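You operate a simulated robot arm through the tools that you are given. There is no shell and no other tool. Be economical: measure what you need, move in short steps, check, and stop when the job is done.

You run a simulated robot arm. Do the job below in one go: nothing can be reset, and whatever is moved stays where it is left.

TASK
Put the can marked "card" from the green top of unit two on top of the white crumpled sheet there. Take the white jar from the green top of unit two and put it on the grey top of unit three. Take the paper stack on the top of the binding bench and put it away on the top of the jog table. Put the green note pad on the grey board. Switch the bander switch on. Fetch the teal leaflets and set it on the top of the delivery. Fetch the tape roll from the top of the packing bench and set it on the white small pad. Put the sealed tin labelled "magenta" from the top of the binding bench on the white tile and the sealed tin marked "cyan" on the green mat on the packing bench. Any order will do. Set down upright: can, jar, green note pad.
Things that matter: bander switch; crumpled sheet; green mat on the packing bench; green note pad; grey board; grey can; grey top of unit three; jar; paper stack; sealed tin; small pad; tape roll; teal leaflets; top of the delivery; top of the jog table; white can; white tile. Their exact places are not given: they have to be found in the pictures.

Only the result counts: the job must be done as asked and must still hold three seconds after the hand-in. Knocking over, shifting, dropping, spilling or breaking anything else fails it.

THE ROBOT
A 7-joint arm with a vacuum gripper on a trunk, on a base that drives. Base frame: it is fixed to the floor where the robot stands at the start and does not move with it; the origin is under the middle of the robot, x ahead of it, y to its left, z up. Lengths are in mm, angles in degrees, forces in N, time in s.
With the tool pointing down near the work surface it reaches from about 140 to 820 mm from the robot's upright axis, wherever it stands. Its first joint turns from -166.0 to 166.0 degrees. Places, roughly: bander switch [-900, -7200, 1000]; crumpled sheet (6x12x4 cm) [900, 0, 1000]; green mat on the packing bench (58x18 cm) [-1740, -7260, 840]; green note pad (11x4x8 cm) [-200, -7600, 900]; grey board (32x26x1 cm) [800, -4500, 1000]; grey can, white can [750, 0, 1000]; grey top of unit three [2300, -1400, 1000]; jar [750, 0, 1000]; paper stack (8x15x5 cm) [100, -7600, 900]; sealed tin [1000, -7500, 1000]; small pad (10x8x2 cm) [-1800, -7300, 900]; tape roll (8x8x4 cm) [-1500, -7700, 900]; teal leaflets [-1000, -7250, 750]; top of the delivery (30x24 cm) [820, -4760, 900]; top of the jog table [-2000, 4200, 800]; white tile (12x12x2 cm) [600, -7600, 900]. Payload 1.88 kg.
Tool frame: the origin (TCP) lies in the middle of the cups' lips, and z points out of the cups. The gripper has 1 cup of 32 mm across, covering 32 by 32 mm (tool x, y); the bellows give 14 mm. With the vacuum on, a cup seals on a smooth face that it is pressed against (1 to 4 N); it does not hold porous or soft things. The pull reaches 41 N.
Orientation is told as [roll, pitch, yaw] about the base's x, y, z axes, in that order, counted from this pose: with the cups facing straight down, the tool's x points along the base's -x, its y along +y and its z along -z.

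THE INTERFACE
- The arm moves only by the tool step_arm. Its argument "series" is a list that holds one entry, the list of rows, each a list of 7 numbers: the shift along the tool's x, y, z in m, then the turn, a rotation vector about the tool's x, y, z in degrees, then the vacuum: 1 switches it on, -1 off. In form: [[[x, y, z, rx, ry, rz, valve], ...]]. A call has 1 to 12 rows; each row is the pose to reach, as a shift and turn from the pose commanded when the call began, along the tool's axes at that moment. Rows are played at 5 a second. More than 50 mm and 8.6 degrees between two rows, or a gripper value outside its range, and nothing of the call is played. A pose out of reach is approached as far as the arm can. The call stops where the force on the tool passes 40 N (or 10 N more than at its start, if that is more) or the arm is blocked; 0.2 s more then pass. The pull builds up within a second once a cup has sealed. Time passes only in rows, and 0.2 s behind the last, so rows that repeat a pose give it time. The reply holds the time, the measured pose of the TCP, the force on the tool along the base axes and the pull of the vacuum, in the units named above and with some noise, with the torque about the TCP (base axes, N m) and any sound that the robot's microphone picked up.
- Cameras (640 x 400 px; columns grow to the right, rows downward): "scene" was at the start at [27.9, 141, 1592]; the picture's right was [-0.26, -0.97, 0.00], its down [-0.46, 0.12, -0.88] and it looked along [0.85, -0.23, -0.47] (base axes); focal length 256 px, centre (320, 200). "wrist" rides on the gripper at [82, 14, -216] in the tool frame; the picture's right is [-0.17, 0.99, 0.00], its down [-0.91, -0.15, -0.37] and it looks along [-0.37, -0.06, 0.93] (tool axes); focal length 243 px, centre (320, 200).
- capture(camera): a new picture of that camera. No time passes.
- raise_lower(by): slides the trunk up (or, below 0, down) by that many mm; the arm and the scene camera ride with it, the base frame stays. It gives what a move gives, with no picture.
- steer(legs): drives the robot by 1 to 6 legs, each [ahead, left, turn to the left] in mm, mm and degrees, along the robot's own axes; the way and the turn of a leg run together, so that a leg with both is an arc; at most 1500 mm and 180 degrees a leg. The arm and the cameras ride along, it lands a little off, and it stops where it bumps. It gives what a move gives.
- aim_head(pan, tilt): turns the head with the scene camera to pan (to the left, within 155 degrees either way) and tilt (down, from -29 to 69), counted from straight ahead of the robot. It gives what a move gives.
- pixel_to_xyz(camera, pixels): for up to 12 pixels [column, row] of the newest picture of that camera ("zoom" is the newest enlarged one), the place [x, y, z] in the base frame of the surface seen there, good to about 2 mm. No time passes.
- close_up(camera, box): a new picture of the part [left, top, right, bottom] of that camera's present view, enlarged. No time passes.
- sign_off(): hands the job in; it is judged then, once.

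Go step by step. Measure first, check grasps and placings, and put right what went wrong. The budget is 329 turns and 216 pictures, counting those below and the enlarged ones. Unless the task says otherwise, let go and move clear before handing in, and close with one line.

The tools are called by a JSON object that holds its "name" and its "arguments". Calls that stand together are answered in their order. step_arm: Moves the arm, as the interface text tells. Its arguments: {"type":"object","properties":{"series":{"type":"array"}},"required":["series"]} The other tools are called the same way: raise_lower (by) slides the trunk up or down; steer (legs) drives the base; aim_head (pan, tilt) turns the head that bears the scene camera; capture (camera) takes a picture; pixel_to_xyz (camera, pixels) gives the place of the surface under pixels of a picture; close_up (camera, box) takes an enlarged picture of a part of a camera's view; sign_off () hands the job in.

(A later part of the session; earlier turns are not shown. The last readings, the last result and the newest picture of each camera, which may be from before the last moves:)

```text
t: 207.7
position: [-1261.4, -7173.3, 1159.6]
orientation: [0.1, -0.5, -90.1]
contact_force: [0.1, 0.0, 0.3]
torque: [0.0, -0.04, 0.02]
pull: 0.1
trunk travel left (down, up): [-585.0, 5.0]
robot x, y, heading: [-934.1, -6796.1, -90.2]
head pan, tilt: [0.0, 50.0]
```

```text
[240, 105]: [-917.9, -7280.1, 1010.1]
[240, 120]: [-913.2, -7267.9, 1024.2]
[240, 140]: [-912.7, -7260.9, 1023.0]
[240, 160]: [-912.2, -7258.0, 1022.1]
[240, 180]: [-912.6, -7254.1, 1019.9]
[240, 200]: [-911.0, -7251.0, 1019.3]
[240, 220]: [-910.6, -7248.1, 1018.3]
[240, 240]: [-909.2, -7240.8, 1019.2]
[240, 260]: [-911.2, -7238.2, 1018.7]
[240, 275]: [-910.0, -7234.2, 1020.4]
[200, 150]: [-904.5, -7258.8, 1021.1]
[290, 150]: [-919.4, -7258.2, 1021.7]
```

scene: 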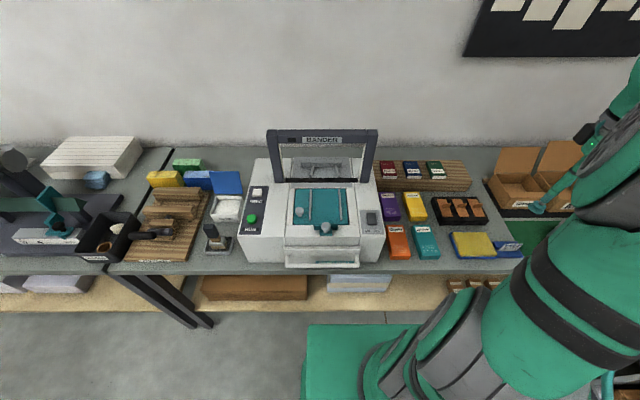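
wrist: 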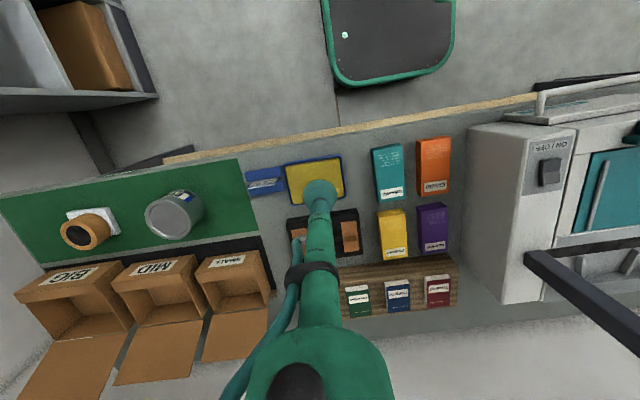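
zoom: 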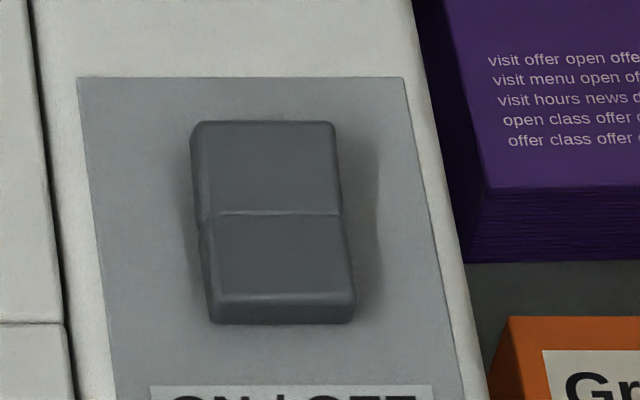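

The back half stands up (z 1024 vs 1019), so pressing the back half should flip it. First check the black frame's location.

{"name": "pixel_to_xyz", "arguments": {"camera": "scene", "pixels": [[372, 135], [370, 180], [365, 160], [270, 135], [276, 178], [345, 260]]}}

{"name": "step_arm", "arguments": {"series": [[[-0.01, 0.04, 0, 0, 0, 0, -1], [-0.02, 0.08, 0, 0, 0, 0, -1], [-0.03, 0.12, 0, 0, 0, 0, -1], [-0.04, 0.16, 0, 0, 0, 0, -1], [-0.05, 0.2, 0, 0, 0, 0, -1], [-0.06, 0.24, 0, 0, 0, 0, -1], [-0.06, 0.28, 0, 0, 0, 0, -1], [-0.06, 0.32, 0, 0, 0, 0, -1], [-0.06, 0.348, 0, 0, 0, 0, -1]]]}}

{"name": "capture", "arguments": {"camera": "wrist"}}

```text
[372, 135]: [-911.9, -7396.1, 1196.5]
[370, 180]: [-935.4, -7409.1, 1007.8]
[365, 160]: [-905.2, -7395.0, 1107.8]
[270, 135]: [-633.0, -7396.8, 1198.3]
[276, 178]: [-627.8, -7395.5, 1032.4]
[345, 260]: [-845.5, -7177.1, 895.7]
```

```text
t: 209.7
position: [-913.0, -7233.5, 1159.9]
orientation: [0.1, -0.4, -90.1]
contact_force: [-0.7, -0.7, 0.6]
torque: [0.01, 0.02, -0.03]
pull: 0.0
trunk travel left (down, up): [-585.0, 5.0]
robot x, y, heading: [-929.8, -6800.3, -90.2]
head pan, tilt: [0.0, 50.0]
```

```text
115 pictures are left
```

wrist: 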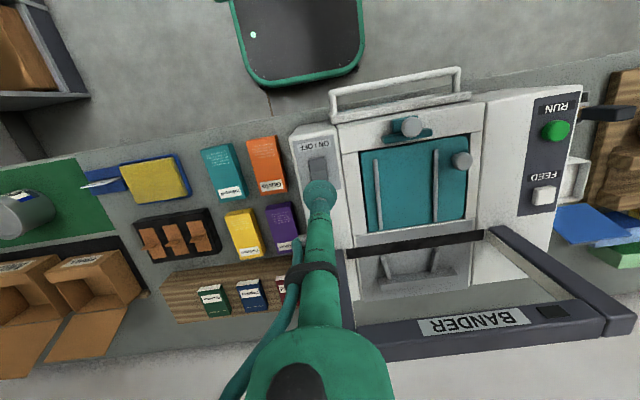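

Frame is 127 mm behind; clear. Lower to just above the back half.

{"name": "step_arm", "arguments": {"series": [[[-0.02, 0, 0.04, 0, 0, 0, -1], [-0.033, 0, 0.08, 0, 0, 0, -1], [-0.033, 0, 0.115, 0, 0, 0, -1], [-0.033, 0, 0.13, 0, 0, 0, -1], [-0.033, 0, 0.13, 0, 0, 0, -1]]]}}

{"name": "close_up", "arguments": {"camera": "wrist", "box": [270, 120, 370, 220]}}

{"name": "close_up", "arguments": {"camera": "scene", "box": [350, 185, 400, 235]}}

```text
t: 210.9
position: [-913.0, -7267.9, 1030.1]
orientation: [0.1, -0.5, -90.1]
contact_force: [-0.4, -0.5, 0.4]
torque: [0.0, -0.01, -0.01]
pull: 0.1
trunk travel left (down, up): [-585.0, 5.0]
robot x, y, heading: [-930.6, -6795.9, -90.1]
head pan, tilt: [0.0, 50.0]
```

```text
4.00 times, centred on (320, 170) of wrist
```

zoom: 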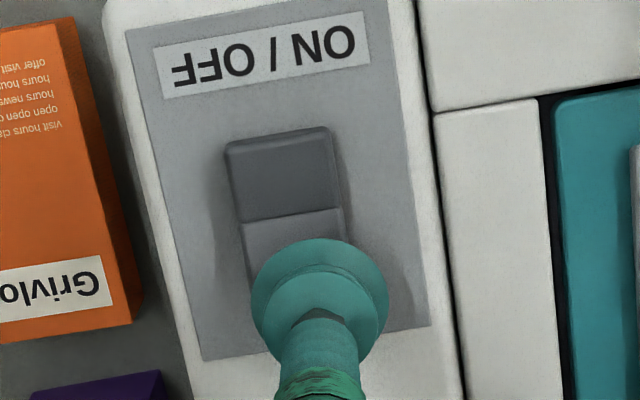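

```text
8.00 times, centred on (375, 210) of scene
```

zoom: 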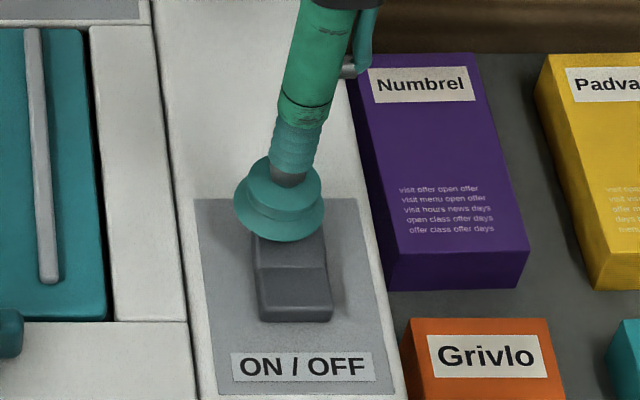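

Press down in 2 mm steps.

{"name": "step_arm", "arguments": {"series": [[[0, 0, 0.004, 0, 0, 0, -1], [0, 0, 0.007, 0, 0, 0, -1], [0, 0, 0.01, 0, 0, 0, -1], [0, 0, 0.012, 0, 0, 0, -1], [0, 0, 0.014, 0, 0, 0, -1], [0, 0, 0.016, 0, 0, 0, -1], [0, 0, 0.016, 0, 0, 0, -1]]]}}

```text
t: 212.5
position: [-913.9, -7268.3, 1015.2]
orientation: [0.1, -0.4, -90.2]
contact_force: [1.1, -1.7, 3.1]
torque: [0.04, 0.01, 0.02]
pull: 0.1
trunk travel left (down, up): [-585.0, 5.0]
robot x, y, heading: [-930.8, -6794.7, -90.1]
head pan, tilt: [0.0, 50.0]
```

{"name": "step_arm", "arguments": {"series": [[[0, 0, 0.002, 0, 0, 0, -1], [0, 0, 0.004, 0, 0, 0, -1], [0, 0, 0.006, 0, 0, 0, -1], [0, 0, 0.006, 0, 0, 0, -1]]]}}

```text
t: 213.5
position: [-913.8, -7268.9, 1009.6]
orientation: [0.1, -0.4, -90.2]
contact_force: [2.2, -4.7, 5.3]
torque: [0.15, 0.1, 0.01]
pull: 0.0
trunk travel left (down, up): [-585.0, 5.0]
robot x, y, heading: [-930.4, -6794.8, -90.5]
head pan, tilt: [0.0, 50.0]
```

No click heard yet; press 5 mm more.

{"name": "step_arm", "arguments": {"series": [[[0, 0, 0.002, 0, 0, 0, -1], [0, 0, 0.004, 0, 0, 0, -1], [0, 0, 0.005, 0, 0, 0, -1], [0, 0, 0.005, 0, 0, 0, -1]]]}}

{"name": "close_up", "arguments": {"camera": "scene", "box": [350, 185, 400, 235]}}

```text
t: 214.5
position: [-914.4, -7271.1, 1005.5]
orientation: [0.0, -0.7, -90.0]
contact_force: [0.7, -15.0, 17.5]
torque: [0.52, 0.02, 0.33]
pull: 0.0
trunk travel left (down, up): [-585.0, 5.0]
robot x, y, heading: [-929.8, -6797.9, -90.3]
head pan, tilt: [0.0, 50.0]
```

```text
8.00 times, centred on (375, 210) of scene
```

zoom: 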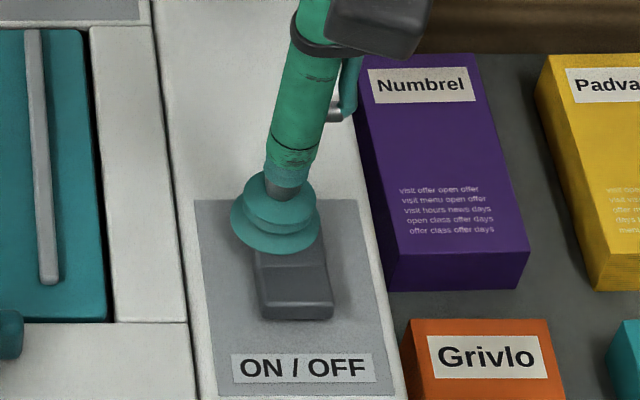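

Lateral force is building; rise and check the rocker.

{"name": "step_arm", "arguments": {"series": [[[0, 0, -0.005, 0, 0, 0, -1], [0, 0, -0.02, 0, 0, 0, -1], [0, 0, -0.05, 0, 0, 0, -1], [0.03, 0, -0.08, 0, 0, 0, -1], [0.06, 0, -0.11, 0, 0, 0, -1]]]}}

{"name": "close_up", "arguments": {"camera": "scene", "box": [362, 205, 387, 230]}}

{"name": "pixel_to_xyz", "arguments": {"camera": "zoom", "pixels": [[240, 105], [240, 125], [240, 140], [240, 160], [240, 180], [240, 200], [240, 220], [240, 240], [240, 260], [240, 275], [240, 290], [240, 310]]}}

```text
t: 215.7
position: [-912.1, -7205.9, 1113.5]
orientation: [0.2, -0.4, -90.2]
contact_force: [0.4, 0.4, -0.5]
torque: [0.03, -0.01, -0.01]
pull: 0.0
trunk travel left (down, up): [-585.0, 5.0]
robot x, y, heading: [-932.0, -6796.9, -90.1]
head pan, tilt: [0.0, 50.0]
```

```text
16.00 times, centred on (374, 218) of scene
```

zoom: 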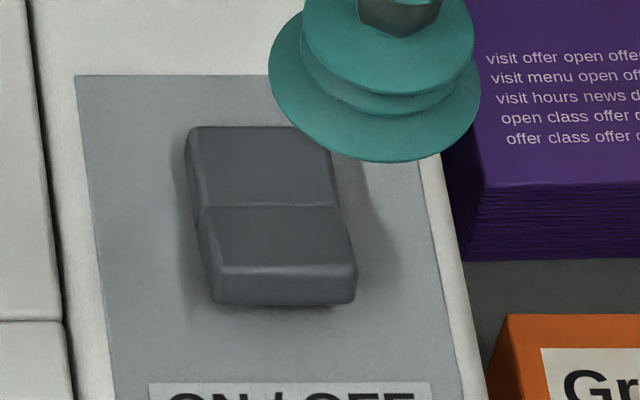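

```text
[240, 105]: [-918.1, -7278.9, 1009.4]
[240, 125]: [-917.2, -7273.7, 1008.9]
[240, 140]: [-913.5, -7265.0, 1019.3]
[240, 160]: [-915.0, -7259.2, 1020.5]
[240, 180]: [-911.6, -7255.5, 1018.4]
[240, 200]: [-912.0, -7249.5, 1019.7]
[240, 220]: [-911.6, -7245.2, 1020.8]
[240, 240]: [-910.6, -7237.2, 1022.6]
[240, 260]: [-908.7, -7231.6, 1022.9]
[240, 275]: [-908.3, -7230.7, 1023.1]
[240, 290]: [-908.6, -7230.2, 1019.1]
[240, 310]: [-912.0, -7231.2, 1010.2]
```

The rocker has flipped (front now at 1023, back 1019). Next the teal leaflets: look from the wrist.

{"name": "step_arm", "arguments": {"series": [[[0.01, -0.045, -0.02, 0, 0, 0, -1], [0.01, -0.09, -0.02, 0, 0, 0, -1], [0.01, -0.135, -0.02, 0, 0, 0, -1], [0.01, -0.18, -0.02, 0, 0, 0, -1], [0.01, -0.205, 0.0, 0, 0, 0, -1]]]}}

{"name": "capture", "arguments": {"camera": "wrist"}}

```text
refused: row 1 steps farther than a row can; nothing moved
```

```text
110 pictures are left
```

wrist: 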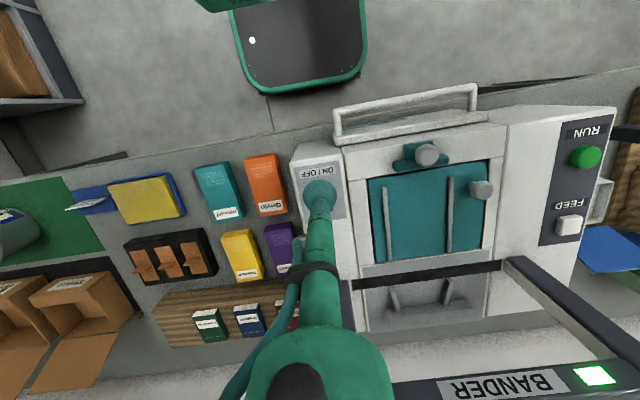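

The BANDER lamp at (595,375) is now lit, so the switch is on. Measure the teal pack at (220,190) and move over it.

{"name": "pixel_to_xyz", "arguments": {"camera": "wrist", "pixels": [[220, 190], [199, 170], [226, 164], [213, 215], [243, 210], [225, 200], [215, 175], [190, 195]]}}

{"name": "step_arm", "arguments": {"series": [[[0, -0.04, -0.01, 0, 0, 0, -1], [0, -0.08, -0.02, 0, 0, 0, -1], [0, -0.12, -0.02, 0, 0, 0, -1], [-0.01, -0.16, -0.02, 0, 0, 0, -1], [-0.02, -0.2, -0.01, 0, 0, 0, -1], [-0.02, -0.2, 0.02, 0, 0, 0, -1]]]}}

{"name": "capture", "arguments": {"camera": "wrist"}}

```text
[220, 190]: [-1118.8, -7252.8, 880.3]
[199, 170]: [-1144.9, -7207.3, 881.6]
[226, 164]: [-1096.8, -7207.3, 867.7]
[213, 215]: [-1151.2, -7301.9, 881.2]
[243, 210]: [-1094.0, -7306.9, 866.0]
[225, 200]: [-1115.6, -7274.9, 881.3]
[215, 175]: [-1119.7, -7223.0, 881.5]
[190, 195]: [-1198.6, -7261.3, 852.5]
```

```text
t: 217.1
position: [-1114.1, -7227.3, 1093.5]
orientation: [0.0, -0.4, -90.1]
contact_force: [0.0, 0.4, 0.2]
torque: [0.02, 0.01, 0.0]
pull: 0.1
trunk travel left (down, up): [-585.0, 5.0]
robot x, y, heading: [-930.8, -6794.2, -90.4]
head pan, tilt: [0.0, 50.0]
```

```text
109 pictures are left
```

wrist: 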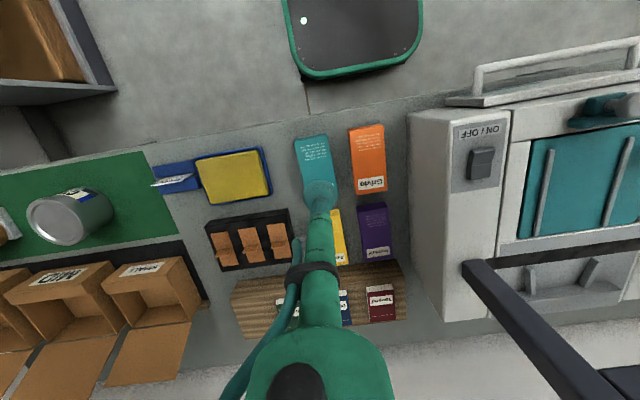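

Pack centre ≈(-1121,-7252), top z 881. Descend with vacuum.

{"name": "step_arm", "arguments": {"series": [[[-0.01, -0.005, 0.045, 0, 0, 0, -1], [-0.023, -0.007, 0.09, 0, 0, 0, -1], [-0.023, -0.007, 0.135, 0, 0, 0, -1], [-0.023, -0.007, 0.18, 0, 0, 0, -1], [-0.023, -0.007, 0.202, 0, 0, 0, 1], [-0.023, -0.007, 0.207, 0, 0, 0, 1], [-0.023, -0.007, 0.21, 0, 0, 0, 1], [-0.023, -0.007, 0.212, 0, 0, 0, 1], [-0.023, -0.007, 0.213, 0, 0, 0, 1], [-0.023, -0.007, 0.214, 0, 0, 0, 1], [-0.023, -0.007, 0.214, 0, 0, 0, 1], [-0.023, -0.007, 0.214, 0, 0, 0, 1]]]}}

```text
t: 219.7
position: [-1120.1, -7252.8, 881.2]
orientation: [0.2, -0.6, -90.1]
contact_force: [1.3, 0.0, 4.2]
torque: [0.18, 0.02, -0.04]
pull: 40.7
trunk travel left (down, up): [-585.0, 5.0]
robot x, y, heading: [-931.9, -6795.6, -90.4]
head pan, tilt: [0.0, 50.0]
```

Sealed. Lift and check that the whole pack comes.

{"name": "step_arm", "arguments": {"series": [[[0, 0, -0.004, 0, 0, 0, 1], [0, 0, -0.03, 0, 0, 0, 1], [0, 0, -0.075, 0, 0, 0, 1], [0, 0, -0.12, 0, 0, 0, 1], [0, 0, -0.165, 0, 0, 0, 1], [0, 0, -0.21, 0, 0, 0, 1], [0, 0, -0.255, 0, 0, 0, 1], [0, 0, -0.3, 0, 0, 0, 1], [0, 0.03, -0.335, 0, 0, 0, 1], [0, 0.07, -0.36, 0, 0, 0, 1], [0, 0.11, -0.38, 0, 0, 0, 1], [0, 0.15, -0.4, 0, 0, 0, 1]]]}}

{"name": "capture", "arguments": {"camera": "wrist"}}

{"name": "capture", "arguments": {"camera": "scene"}}

```text
t: 222.3
position: [-969.8, -7246.6, 1280.3]
orientation: [0.0, -0.5, -90.3]
contact_force: [-0.3, -0.3, -1.3]
torque: [0.01, 0.01, -0.03]
pull: 40.2
trunk travel left (down, up): [-585.0, 5.0]
robot x, y, heading: [-933.3, -6798.5, -90.2]
head pan, tilt: [0.0, 50.0]
```

```text
108 pictures are left
```

wrist: 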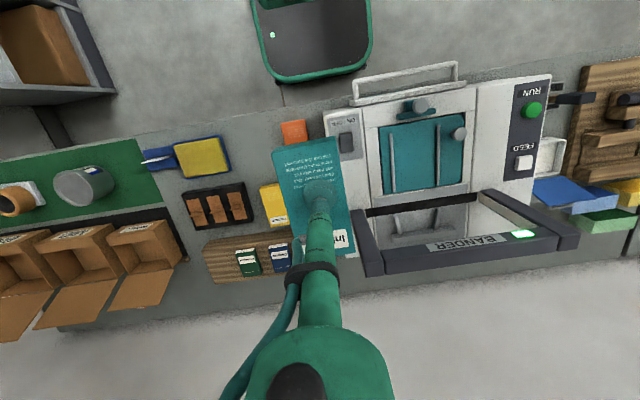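

```text
107 pictures are left
```

scene: 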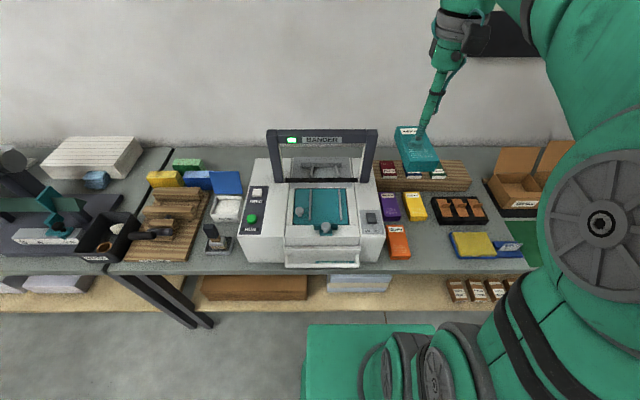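

The pack is held. Drive to the delivery: back off, turn to face +x, go to x≈-150, then slide left to y≈-4760.

{"name": "step_arm", "arguments": {"series": [[[0.04, 0, 0, 0, 0, 0, 1], [0.08, -0.01, 0, 0, 0, 0, 1], [0.11, -0.02, 0, 0, 0, 0, 1]]]}}

{"name": "steer", "arguments": {"legs": [[-250, 0, 0], [0, 0, 90], [780, 0, 0], [0, 1400, 0], [0, 390, 0]]}}

{"name": "aim_head", "arguments": {"pan": 0, "tilt": 30}}

{"name": "capture", "arguments": {"camera": "scene"}}

```text
t: 223.1
position: [-991.1, -7137.6, 1279.7]
orientation: [0.0, -0.4, -90.1]
contact_force: [0.3, -0.8, -1.7]
torque: [0.04, -0.05, -0.01]
pull: 40.8
trunk travel left (down, up): [-585.0, 5.0]
robot x, y, heading: [-927.5, -6794.3, -90.2]
head pan, tilt: [0.0, 50.0]
```

```text
t: 241.2
position: [187.0, -4807.4, 1279.9]
orientation: [0.1, -0.5, -0.1]
contact_force: [1.2, 0.5, -1.4]
torque: [0.01, 0.05, -0.04]
pull: 40.4
trunk travel left (down, up): [-585.0, 5.0]
robot x, y, heading: [-153.9, -4746.5, 0.0]
head pan, tilt: [0.0, 50.0]
```

```text
t: 242.0
position: [186.9, -4807.8, 1279.5]
orientation: [0.0, -0.6, 0.0]
contact_force: [0.9, -0.1, -1.5]
torque: [0.01, 0.04, -0.03]
pull: 40.9
trunk travel left (down, up): [-585.0, 5.0]
robot x, y, heading: [-154.3, -4751.6, 0.0]
head pan, tilt: [0.0, 30.0]
```

```text
106 pictures are left
```

scene: 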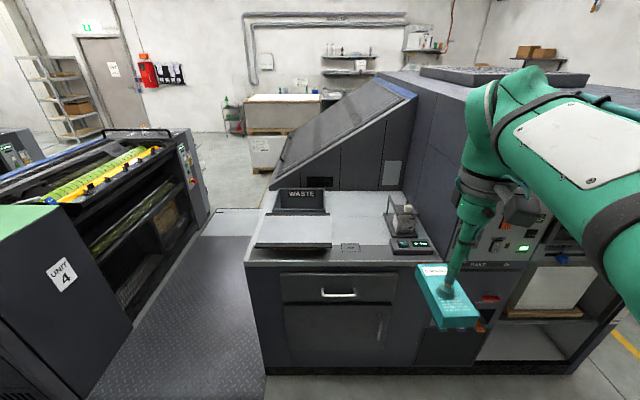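

The desk lies ahead; drive 450 ahead and look down from the wrist.

{"name": "steer", "arguments": {"legs": [[450, 30, 0]]}}

{"name": "capture", "arguments": {"camera": "wrist"}}

{"name": "aim_head", "arguments": {"pan": 0, "tilt": 55}}

{"name": "capture", "arguments": {"camera": "scene"}}

```text
t: 244.7
position: [633.7, -4778.5, 1280.5]
orientation: [0.0, -0.5, 0.0]
contact_force: [0.4, 0.3, -1.0]
torque: [-0.01, -0.01, -0.02]
pull: 40.4
trunk travel left (down, up): [-585.0, 5.0]
robot x, y, heading: [292.7, -4720.3, 0.0]
head pan, tilt: [0.0, 30.0]
```

```text
105 pictures are left
```

wrist: 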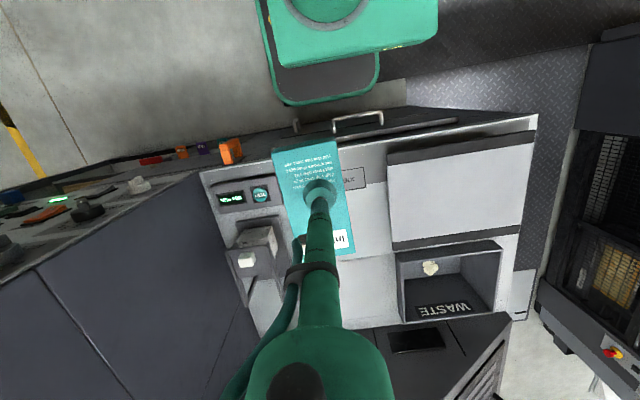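

```text
t: 245.6
position: [633.8, -4778.9, 1279.8]
orientation: [0.1, -0.6, 0.0]
contact_force: [-0.8, -0.6, -2.1]
torque: [0.01, 0.02, 0.01]
pull: 40.7
trunk travel left (down, up): [-585.0, 5.0]
robot x, y, heading: [290.8, -4715.6, -0.3]
head pan, tilt: [0.0, 55.0]
```

```text
104 pictures are left
```

scene: 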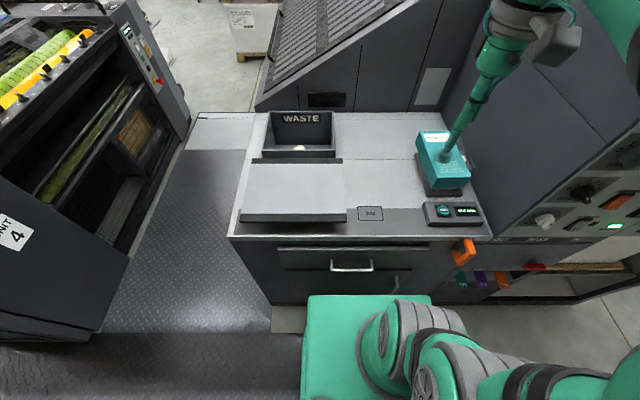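

{"name": "pixel_to_xyz", "arguments": {"camera": "scene", "pixels": [[350, 208], [350, 165], [350, 155], [400, 165], [412, 205], [370, 213], [345, 185], [410, 185], [345, 220], [430, 200], [425, 160], [260, 190]]}}

{"name": "close_up", "arguments": {"camera": "scene", "box": [230, 100, 490, 250]}}

```text
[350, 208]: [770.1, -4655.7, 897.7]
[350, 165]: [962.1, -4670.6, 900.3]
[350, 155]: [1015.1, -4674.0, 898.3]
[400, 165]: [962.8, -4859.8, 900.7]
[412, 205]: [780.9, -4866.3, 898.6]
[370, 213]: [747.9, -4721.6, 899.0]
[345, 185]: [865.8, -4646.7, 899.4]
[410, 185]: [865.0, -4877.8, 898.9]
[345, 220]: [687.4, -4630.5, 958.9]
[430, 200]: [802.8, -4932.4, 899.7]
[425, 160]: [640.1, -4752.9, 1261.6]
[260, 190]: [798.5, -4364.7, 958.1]
```

```text
2.46 times, centred on (360, 175) of scene
```

zoom: 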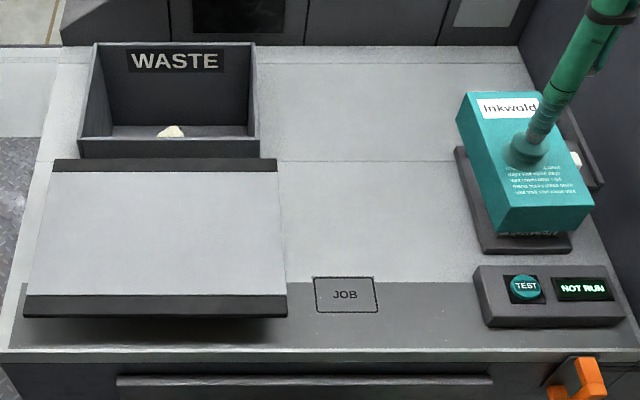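

Free light area: x≈765–965, y≈-4640…-4880, z 899. I'll set the leaflets at (850,-4760).

{"name": "step_arm", "arguments": {"series": [[[-0.03, 0.004, 0.02, 0, 0, 0, 1], [-0.06, 0.008, 0.05, 0, 0, 0, 1], [-0.09, 0.012, 0.08, 0, 0, 0, 1], [-0.12, 0.016, 0.11, 0, 0, 0, 1], [-0.15, 0.018, 0.145, 0, 0, 0, 1], [-0.18, 0.018, 0.18, 0, 0, 0, 1], [-0.205, 0.018, 0.215, 0, 0, 0, 1], [-0.216, 0.018, 0.255, 0, 0, 0, 1], [-0.216, 0.018, 0.295, 0, 0, 0, 1], [-0.216, 0.018, 0.325, 0, 0, 0, 1], [-0.216, 0.018, 0.342, 0, 0, 0, 1], [-0.216, 0.018, 0.342, 0, 0, 0, 1]]]}}

{"name": "capture", "arguments": {"camera": "wrist"}}

```text
t: 248.2
position: [852.6, -4760.5, 939.5]
orientation: [0.1, -0.4, 0.0]
contact_force: [0.0, 0.8, -0.5]
torque: [0.01, 0.05, -0.03]
pull: 40.9
trunk travel left (down, up): [-585.0, 5.0]
robot x, y, heading: [293.9, -4717.8, -0.2]
head pan, tilt: [0.0, 55.0]
```

```text
102 pictures are left
```

wrist: 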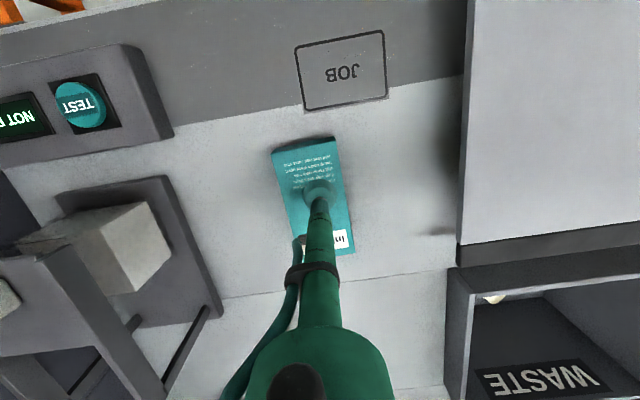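

Good spot. Lower the last ~9 mm.

{"name": "step_arm", "arguments": {"series": [[[0, 0, 0.005, 0, 0, 0, 1], [0, 0, 0.008, 0, 0, 0, 1], [0, 0, 0.01, 0, 0, 0, 1], [0, 0, 0.011, 0, 0, 0, 1], [0, 0, 0.011, 0, 0, 0, 1]]]}}

```text
t: 249.4
position: [853.1, -4759.9, 929.0]
orientation: [0.0, -0.6, 0.0]
contact_force: [1.3, -0.1, 10.5]
torque: [-0.08, 0.18, -0.03]
pull: 40.6
trunk travel left (down, up): [-585.0, 5.0]
robot x, y, heading: [292.0, -4716.2, 0.1]
head pan, tilt: [0.0, 55.0]
```

{"name": "step_arm", "arguments": {"series": [[[0, 0, -0.001, 0, 0, 0, 1], [0, 0, -0.001, 0, 0, 0, -1], [0, 0, -0.001, 0, 0, 0, -1], [0, 0, -0.003, 0, 0, 0, -1], [0, 0, -0.008, 0, 0, 0, -1], [0, 0, -0.016, 0, 0, 0, -1], [0, 0, -0.05, 0, 0, 0, -1], [0.01, 0, -0.095, 0, 0, 0, -1], [0.03, 0, -0.14, 0, 0, 0, -1], [0.05, 0, -0.18, 0, 0, 0, -1], [0.08, 0, -0.215, 0, 0, 0, -1], [0.11, 0, -0.25, 0, 0, 0, -1]]]}}

{"name": "step_arm", "arguments": {"series": [[[0.03, 0, -0.03, 0, 0, 0, -1], [0.06, 0, -0.06, 0, 0, 0, -1], [0.09, 0, -0.09, 0, 0, 0, -1]]]}}

{"name": "capture", "arguments": {"camera": "wrist"}}

{"name": "close_up", "arguments": {"camera": "scene", "box": [230, 100, 490, 250]}}

```text
t: 252.0
position: [740.3, -4760.5, 1178.5]
orientation: [0.0, -0.4, 0.0]
contact_force: [0.4, -0.1, -0.4]
torque: [0.0, -0.01, 0.0]
pull: 0.1
trunk travel left (down, up): [-585.0, 5.0]
robot x, y, heading: [293.1, -4721.4, -0.0]
head pan, tilt: [0.0, 55.0]
```

```text
t: 252.8
position: [648.5, -4760.7, 1267.1]
orientation: [0.1, -0.4, 0.0]
contact_force: [-0.3, 0.2, -0.5]
torque: [0.05, 0.0, -0.02]
pull: 0.1
trunk travel left (down, up): [-585.0, 5.0]
robot x, y, heading: [290.9, -4723.3, -0.0]
head pan, tilt: [0.0, 55.0]
```

```text
101 pictures are left
```

wrist: 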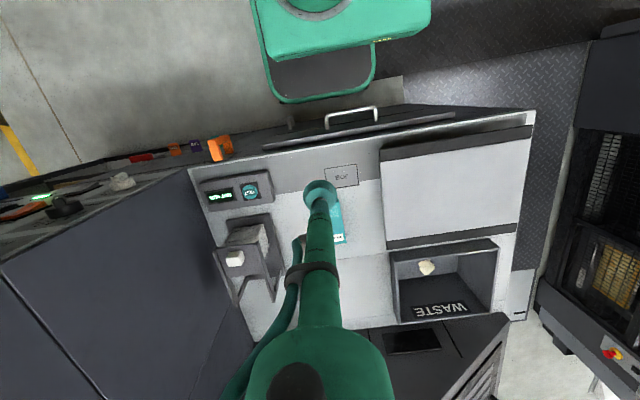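

```text
2.46 times, centred on (360, 175) of scene
```

zoom: 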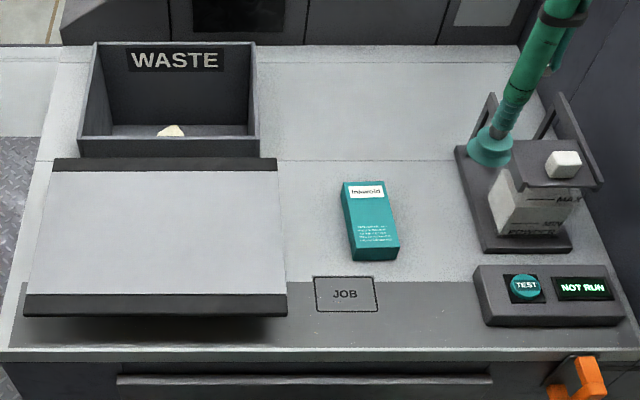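

Leaflets rest on the delivery. Measure the grey board's corners, then go for the green pad.

{"name": "pixel_to_xyz", "arguments": {"camera": "scene", "pixels": [[252, 165], [341, 165], [344, 211], [243, 211], [295, 190], [255, 160], [244, 219]]}}

{"name": "steer", "arguments": {"legs": [[-450, 0, 0], [0, 0, -90], [1500, 0, 0], [280, 0, 0]]}}

{"name": "aim_head", "arguments": {"pan": 0, "tilt": 45}}

{"name": "capture", "arguments": {"camera": "scene"}}

```text
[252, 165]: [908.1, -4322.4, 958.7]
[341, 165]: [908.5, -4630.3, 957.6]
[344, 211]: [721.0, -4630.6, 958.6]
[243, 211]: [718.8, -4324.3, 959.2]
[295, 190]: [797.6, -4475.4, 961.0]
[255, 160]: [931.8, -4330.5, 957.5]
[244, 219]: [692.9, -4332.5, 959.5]
```

```text
t: 267.9
position: [-186.5, -6846.8, 1266.8]
orientation: [0.1, -0.3, -89.5]
contact_force: [-0.1, 0.0, 0.1]
torque: [0.03, 0.03, 0.01]
pull: 0.1
trunk travel left (down, up): [-585.0, 5.0]
robot x, y, heading: [-149.9, -6488.6, -89.6]
head pan, tilt: [0.0, 55.0]
```

```text
t: 268.6
position: [-185.9, -6845.9, 1266.4]
orientation: [0.1, -0.5, -89.6]
contact_force: [0.7, -0.5, -0.1]
torque: [0.02, 0.01, 0.01]
pull: 0.0
trunk travel left (down, up): [-585.0, 5.0]
robot x, y, heading: [-145.8, -6487.8, -89.6]
head pan, tilt: [0.0, 45.0]
```

```text
99 pictures are left
```

scene: 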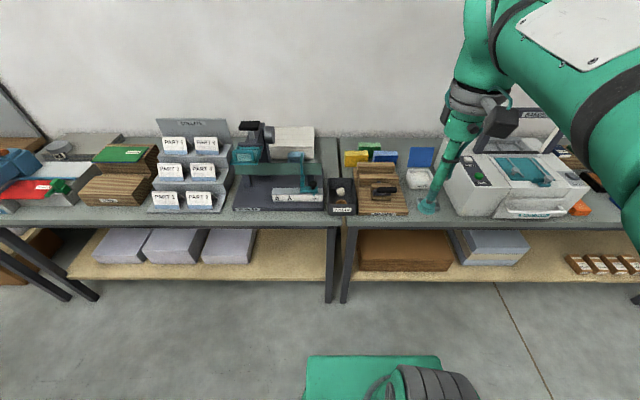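

Drive close to the bench and stretch out above the pads.

{"name": "steer", "arguments": {"legs": [[380, -60, -0.4]]}}

{"name": "step_arm", "arguments": {"series": [[[-0.045, 0, 0, 0, 0, 0, -1], [-0.09, 0, 0, 0, 0, 0, -1], [-0.135, 0, 0, 0, 0, 0, -1], [-0.18, 0, 0, 0, 0, 0, -1], [-0.22, 0, 0, 0, 0, 0, -1], [-0.26, 0, 0.02, 0, 0, 0, -1]]]}}

{"name": "capture", "arguments": {"camera": "wrist"}}

```text
t: 271.0
position: [-244.6, -7231.3, 1266.3]
orientation: [0.2, -0.5, -89.6]
contact_force: [0.3, 0.2, 0.7]
torque: [0.01, 0.0, -0.02]
pull: 0.1
trunk travel left (down, up): [-585.0, 5.0]
robot x, y, heading: [-204.1, -6871.5, -89.6]
head pan, tilt: [0.0, 45.0]
```

```text
t: 272.4
position: [-243.0, -7492.2, 1248.6]
orientation: [0.1, -0.4, -89.7]
contact_force: [0.6, -0.7, -0.1]
torque: [-0.02, 0.02, 0.0]
pull: 0.0
trunk travel left (down, up): [-585.0, 5.0]
robot x, y, heading: [-200.0, -6874.1, -89.6]
head pan, tilt: [0.0, 45.0]
```

```text
98 pictures are left
```

wrist: 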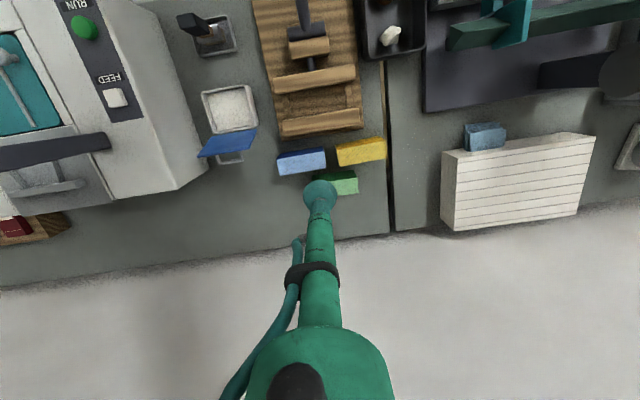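

{"name": "close_up", "arguments": {"camera": "wrist", "box": [260, 110, 410, 220]}}

{"name": "pixel_to_xyz", "arguments": {"camera": "zoom", "pixels": [[330, 285], [405, 270], [415, 300], [395, 290], [420, 345], [350, 350], [400, 320], [345, 170], [80, 190], [425, 275], [350, 300], [380, 270]]}}

{"name": "close_up", "arguments": {"camera": "wrist", "box": [430, 100, 610, 240]}}

{"name": "pixel_to_xyz", "arguments": {"camera": "wrist", "pixels": [[485, 142], [485, 128], [468, 132], [503, 130], [485, 148], [475, 140], [500, 140], [450, 145], [590, 137]]}}

```text
3.64 times, centred on (335, 165) of wrist
```

zoom: 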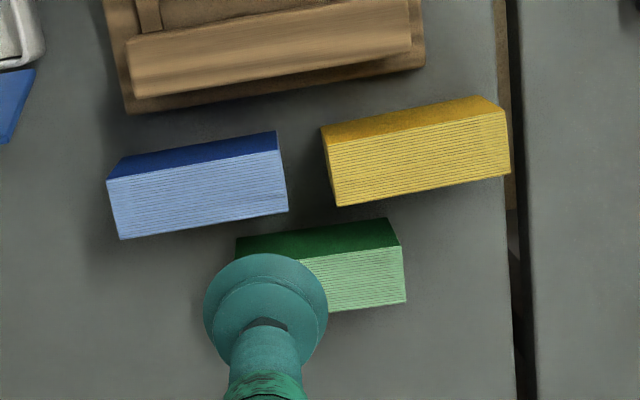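

```text
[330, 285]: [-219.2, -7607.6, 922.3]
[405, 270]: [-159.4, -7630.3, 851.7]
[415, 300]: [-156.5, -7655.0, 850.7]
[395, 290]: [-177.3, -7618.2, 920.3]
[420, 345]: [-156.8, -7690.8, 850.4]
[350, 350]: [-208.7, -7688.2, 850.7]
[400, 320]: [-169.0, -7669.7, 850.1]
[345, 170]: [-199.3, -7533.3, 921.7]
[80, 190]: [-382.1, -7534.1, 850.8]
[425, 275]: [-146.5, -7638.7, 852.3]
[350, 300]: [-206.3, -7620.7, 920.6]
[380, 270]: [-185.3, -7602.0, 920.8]
```

```text
2.86 times, centred on (520, 170) of wrist
```

zoom: 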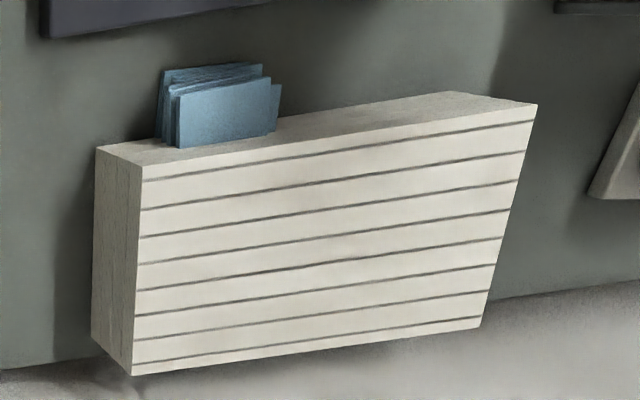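

```text
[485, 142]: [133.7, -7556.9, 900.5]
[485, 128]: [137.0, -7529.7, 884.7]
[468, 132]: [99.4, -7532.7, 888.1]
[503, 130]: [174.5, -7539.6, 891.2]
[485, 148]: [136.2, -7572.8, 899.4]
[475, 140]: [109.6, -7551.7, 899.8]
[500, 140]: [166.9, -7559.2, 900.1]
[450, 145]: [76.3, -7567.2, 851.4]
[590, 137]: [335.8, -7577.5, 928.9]
```

The pads stand 71 mm tall, the green one near (-200,-7615). The blue-ish stack at (137,-7550) looks like the paper stack; view it with the scene camera too.

{"name": "aim_head", "arguments": {"pan": 25, "tilt": 45}}

{"name": "capture", "arguments": {"camera": "scene"}}

```text
t: 273.3
position: [-242.7, -7490.6, 1248.0]
orientation: [0.1, -0.4, -89.7]
contact_force: [0.3, -0.8, -0.2]
torque: [0.01, -0.01, 0.02]
pull: 0.0
trunk travel left (down, up): [-585.0, 5.0]
robot x, y, heading: [-207.1, -6874.4, -89.8]
head pan, tilt: [25.0, 45.0]
```

```text
95 pictures are left
```

scene: 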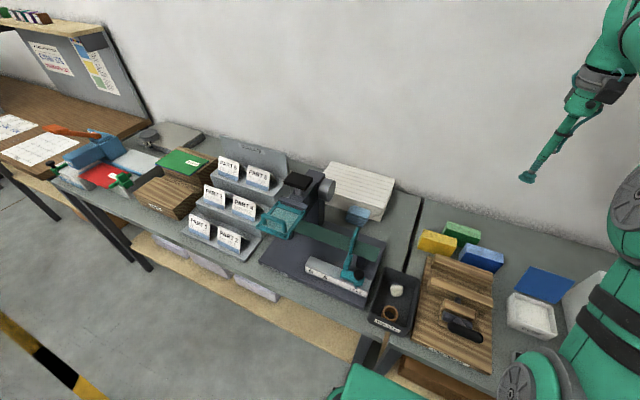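

{"name": "close_up", "arguments": {"camera": "scene", "box": [310, 150, 420, 240]}}

{"name": "close_up", "arguments": {"camera": "scene", "box": [400, 205, 520, 290]}}

```text
4.44 times, centred on (365, 195) of scene
```

zoom: 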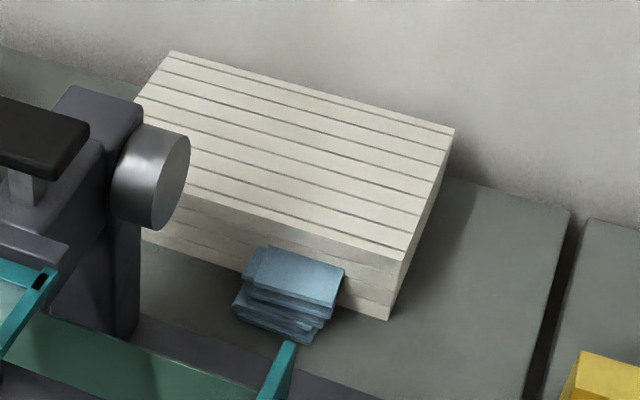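

```text
4.71 times, centred on (460, 248) of scene
```

zoom: 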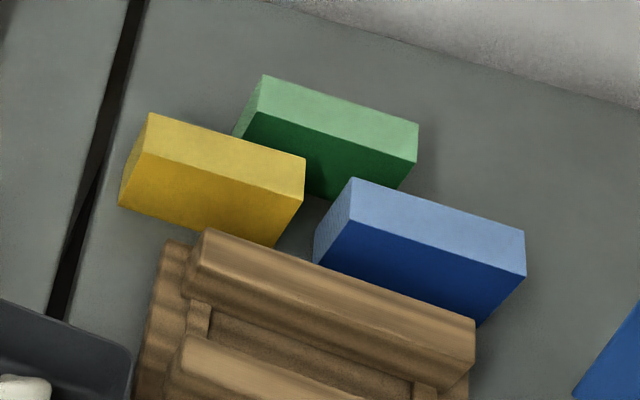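

{"name": "close_up", "arguments": {"camera": "scene", "box": [340, 195, 395, 235]}}

{"name": "pixel_to_xyz", "arguments": {"camera": "zoom", "pixels": [[270, 130], [230, 190], [360, 220], [400, 160], [240, 210], [340, 260], [220, 240], [330, 290], [200, 270], [310, 325], [200, 300], [300, 345]]}}

```text
10.00 times, centred on (368, 215) of scene
```

zoom: 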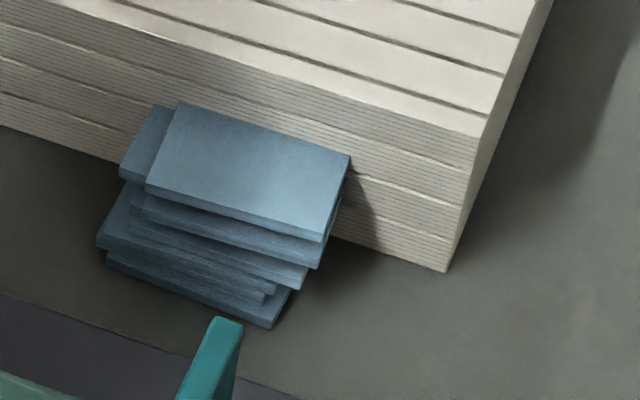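

```text
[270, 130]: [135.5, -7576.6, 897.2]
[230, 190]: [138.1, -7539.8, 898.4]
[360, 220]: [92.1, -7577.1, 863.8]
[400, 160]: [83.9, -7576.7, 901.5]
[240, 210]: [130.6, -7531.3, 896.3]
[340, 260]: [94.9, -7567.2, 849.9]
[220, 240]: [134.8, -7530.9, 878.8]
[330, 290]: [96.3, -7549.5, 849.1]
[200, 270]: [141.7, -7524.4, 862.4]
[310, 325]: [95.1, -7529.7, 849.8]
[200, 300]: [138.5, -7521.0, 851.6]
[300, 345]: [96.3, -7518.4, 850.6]
```

The green pad stands with its glued edge up (z≈921). Shift the tool aside to see its whole top.

{"name": "step_arm", "arguments": {"series": [[[0, -0.045, 0.02, 0, 0, 0, -1], [0, -0.09, 0.04, 0, 0, 0, -1]]]}}

{"name": "close_up", "arguments": {"camera": "wrist", "box": [310, 110, 460, 220]}}

```text
t: 273.9
position: [-333.0, -7493.2, 1207.8]
orientation: [0.1, -0.4, -89.7]
contact_force: [-0.6, 0.3, -1.1]
torque: [0.0, 0.04, -0.02]
pull: 0.0
trunk travel left (down, up): [-585.0, 5.0]
robot x, y, heading: [-204.4, -6871.9, -89.9]
head pan, tilt: [25.0, 45.0]
```

```text
3.64 times, centred on (385, 165) of wrist
```

zoom: 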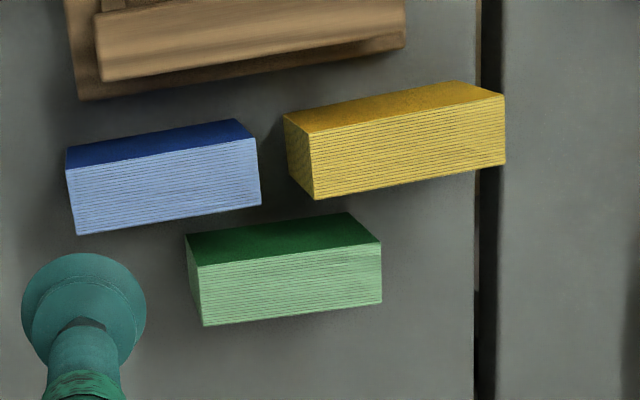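

{"name": "pixel_to_xyz", "arguments": {"camera": "zoom", "pixels": [[202, 270], [378, 246], [379, 298], [207, 320], [290, 284], [290, 262], [290, 306], [196, 290], [290, 235], [290, 248]]}}

```text
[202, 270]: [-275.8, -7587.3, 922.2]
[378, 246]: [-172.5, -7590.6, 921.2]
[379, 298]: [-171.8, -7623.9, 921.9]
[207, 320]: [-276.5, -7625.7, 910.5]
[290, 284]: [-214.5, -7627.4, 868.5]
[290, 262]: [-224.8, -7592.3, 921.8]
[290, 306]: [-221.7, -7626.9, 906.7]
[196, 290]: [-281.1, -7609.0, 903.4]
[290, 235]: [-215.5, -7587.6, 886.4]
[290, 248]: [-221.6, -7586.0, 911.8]
```

The depth varies on the lined face; sample more finely.

{"name": "close_up", "arguments": {"camera": "wrist", "box": [345, 160, 420, 205]}}

{"name": "pixel_to_xyz", "arguments": {"camera": "zoom", "pixels": [[300, 170], [300, 180], [300, 190], [300, 200], [300, 210], [300, 220], [300, 230], [300, 240], [300, 250], [300, 260], [300, 270], [300, 280]]}}

```text
8.53 times, centred on (382, 182) of wrist
```

zoom: 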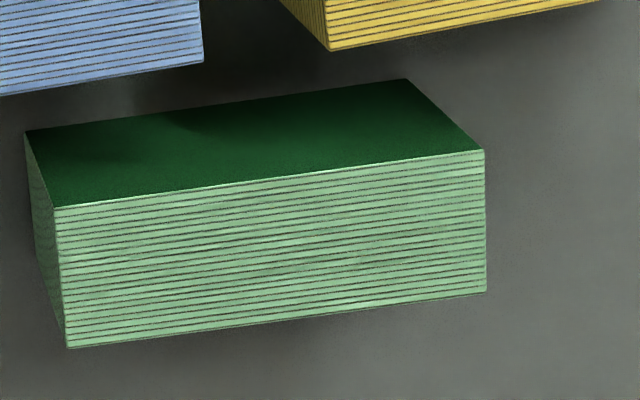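

```text
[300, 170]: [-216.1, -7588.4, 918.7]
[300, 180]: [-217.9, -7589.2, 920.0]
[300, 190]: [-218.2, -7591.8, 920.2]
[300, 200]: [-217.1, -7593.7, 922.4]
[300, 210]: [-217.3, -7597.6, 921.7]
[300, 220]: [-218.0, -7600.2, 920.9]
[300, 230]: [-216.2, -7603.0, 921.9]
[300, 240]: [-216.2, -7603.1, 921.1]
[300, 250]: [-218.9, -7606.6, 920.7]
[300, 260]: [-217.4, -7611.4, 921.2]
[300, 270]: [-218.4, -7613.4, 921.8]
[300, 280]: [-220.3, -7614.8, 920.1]
```

The top is flat at 921, centre (-224,-7606), 37 mm wide. Move above it.

{"name": "step_arm", "arguments": {"series": [[[-0.02, 0.025, 0.03, 0, 0, 0, -1], [-0.045, 0.05, 0.06, 0, 0, 0, -1], [-0.07, 0.075, 0.09, 0, 0, 0, -1], [-0.095, 0.1, 0.12, 0, 0, 0, -1], [-0.113, 0.109, 0.16, 0, 0, 0, -1], [-0.113, 0.109, 0.2, 0, 0, 0, -1], [-0.113, 0.109, 0.235, 0, 0, 0, -1], [-0.113, 0.109, 0.26, 0, 0, 0, -1], [-0.113, 0.109, 0.26, 0, 0, 0, -1]]]}}

{"name": "close_up", "arguments": {"camera": "wrist", "box": [240, 110, 400, 240]}}

```text
t: 275.9
position: [-222.1, -7606.8, 950.2]
orientation: [0.1, -0.4, -89.7]
contact_force: [0.1, -0.6, -0.1]
torque: [-0.02, 0.01, 0.01]
pull: 0.1
trunk travel left (down, up): [-585.0, 5.0]
robot x, y, heading: [-205.8, -6873.2, -89.9]
head pan, tilt: [25.0, 45.0]
```

```text
3.08 times, centred on (320, 175) of wrist
```

zoom: 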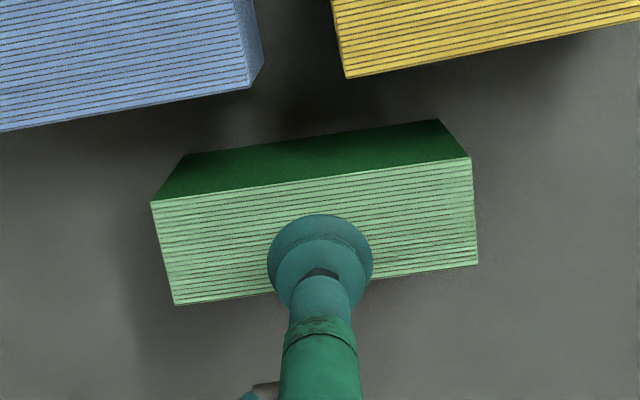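

Centred. Descend onto it with vacuum.

{"name": "step_arm", "arguments": {"series": [[[0, 0, 0.018, 0, 0, 0, 1], [0, 0, 0.024, 0, 0, 0, 1], [0, 0, 0.027, 0, 0, 0, 1], [0, 0, 0.029, 0, 0, 0, 1], [0, 0, 0.03, 0, 0, 0, 1], [0, 0, 0.031, 0, 0, 0, 1], [0, 0, 0.031, 0, 0, 0, 1], [0, 0, 0.031, 0, 0, 0, 1]]]}}

```text
t: 277.7
position: [-222.6, -7607.7, 918.8]
orientation: [0.1, -0.5, -89.6]
contact_force: [0.9, -0.6, 5.4]
torque: [0.13, 0.09, -0.03]
pull: 40.6
trunk travel left (down, up): [-585.0, 5.0]
robot x, y, heading: [-206.0, -6871.9, -89.8]
head pan, tilt: [25.0, 45.0]
```

Sealed. Lift and retract.

{"name": "step_arm", "arguments": {"series": [[[0, 0, -0.004, 0, 0, 0, 1], [0, 0, -0.03, 0, 0, 0, 1], [0, 0, -0.075, 0, 0, 0, 1], [0, 0, -0.12, 0, 0, 0, 1], [0, 0, -0.165, 0, 0, 0, 1], [0.03, 0, -0.2, 0, 0, 0, 1], [0.06, 0, -0.235, 0, 0, 0, 1], [0.09, 0, -0.27, 0, 0, 0, 1], [0.125, 0, -0.3, 0, 0, 0, 1], [0.165, 0, -0.33, 0, 0, 0, 1], [0.205, 0, -0.355, 0, 0, 0, 1], [0.25, 0, -0.37, 0, 0, 0, 1]]]}}

{"name": "step_arm", "arguments": {"series": [[[0.045, 0, 0, 0, 0, 0, 1], [0.09, 0, 0, 0, 0, 0, 1], [0.12, 0, 0, 0, 0, 0, 1]]]}}

{"name": "capture", "arguments": {"camera": "wrist"}}

```text
t: 280.3
position: [-223.5, -7352.3, 1286.3]
orientation: [0.0, -0.4, -89.6]
contact_force: [-0.5, 0.5, -1.5]
torque: [0.0, 0.01, 0.02]
pull: 40.6
trunk travel left (down, up): [-585.0, 5.0]
robot x, y, heading: [-200.6, -6871.4, -89.9]
head pan, tilt: [25.0, 45.0]
```

```text
t: 281.1
position: [-226.4, -7232.6, 1285.6]
orientation: [0.1, -0.4, -89.7]
contact_force: [-0.3, -0.8, -0.7]
torque: [0.03, -0.02, 0.0]
pull: 40.5
trunk travel left (down, up): [-585.0, 5.0]
robot x, y, heading: [-204.6, -6871.1, -89.7]
head pan, tilt: [25.0, 45.0]
```

```text
88 pictures are left
```

wrist: 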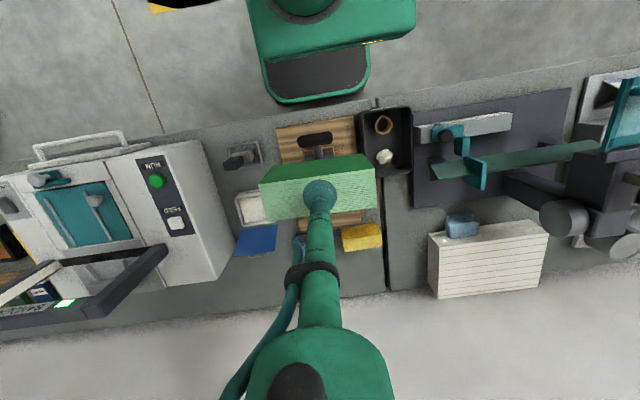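

Held. Drive to the grey board: back, turn to +x, slide left to y≈-4480, then look.

{"name": "steer", "arguments": {"legs": [[-300, 0, 0], [0, 0, 89.8], [0, 1400, 0], [0, 690, 0]]}}

{"name": "steer", "arguments": {"legs": [[480, 0, 0]]}}

{"name": "aim_head", "arguments": {"pan": 0, "tilt": 55}}

{"name": "capture", "arguments": {"camera": "scene"}}

{"name": "capture", "arguments": {"camera": "wrist"}}

```text
t: 297.0
position: [153.3, -4499.9, 1284.3]
orientation: [0.2, -0.4, 0.2]
contact_force: [-0.1, 0.5, -1.0]
torque: [0.0, 0.03, 0.01]
pull: 40.9
trunk travel left (down, up): [-585.0, 5.0]
robot x, y, heading: [-206.7, -4479.3, 0.0]
head pan, tilt: [25.0, 45.0]
```

```text
t: 299.8
position: [631.4, -4496.6, 1284.0]
orientation: [0.0, -0.5, 0.3]
contact_force: [-0.6, 1.3, -1.5]
torque: [0.0, 0.0, -0.02]
pull: 41.4
trunk travel left (down, up): [-585.0, 5.0]
robot x, y, heading: [269.2, -4474.4, 0.3]
head pan, tilt: [25.0, 45.0]
```

```text
t: 300.7
position: [631.2, -4497.0, 1285.7]
orientation: [0.1, -0.5, 0.4]
contact_force: [-0.2, -0.1, -1.0]
torque: [0.0, 0.02, 0.0]
pull: 39.9
trunk travel left (down, up): [-585.0, 5.0]
robot x, y, heading: [270.3, -4475.1, 0.4]
head pan, tilt: [0.0, 55.0]
```

```text
87 pictures are left
```

scene: 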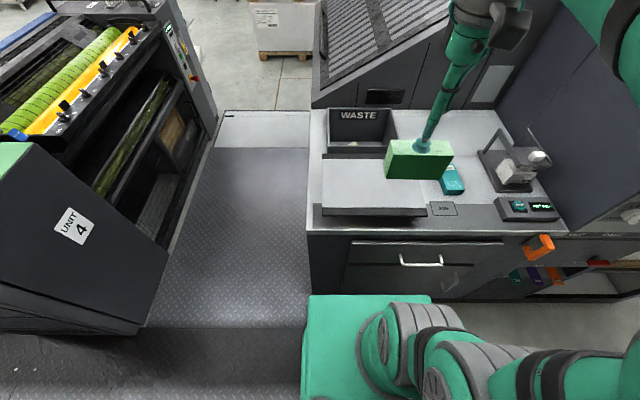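

```text
86 pictures are left
```

wrist: 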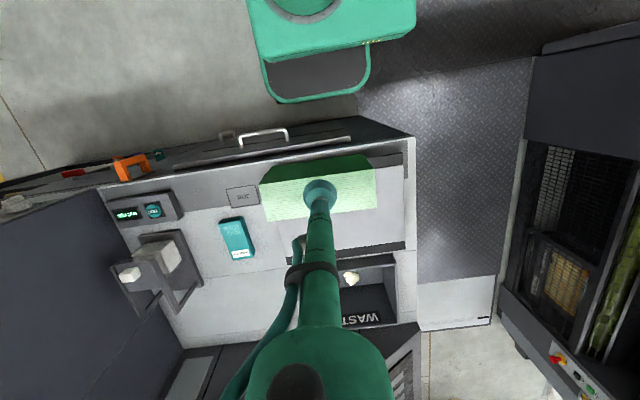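

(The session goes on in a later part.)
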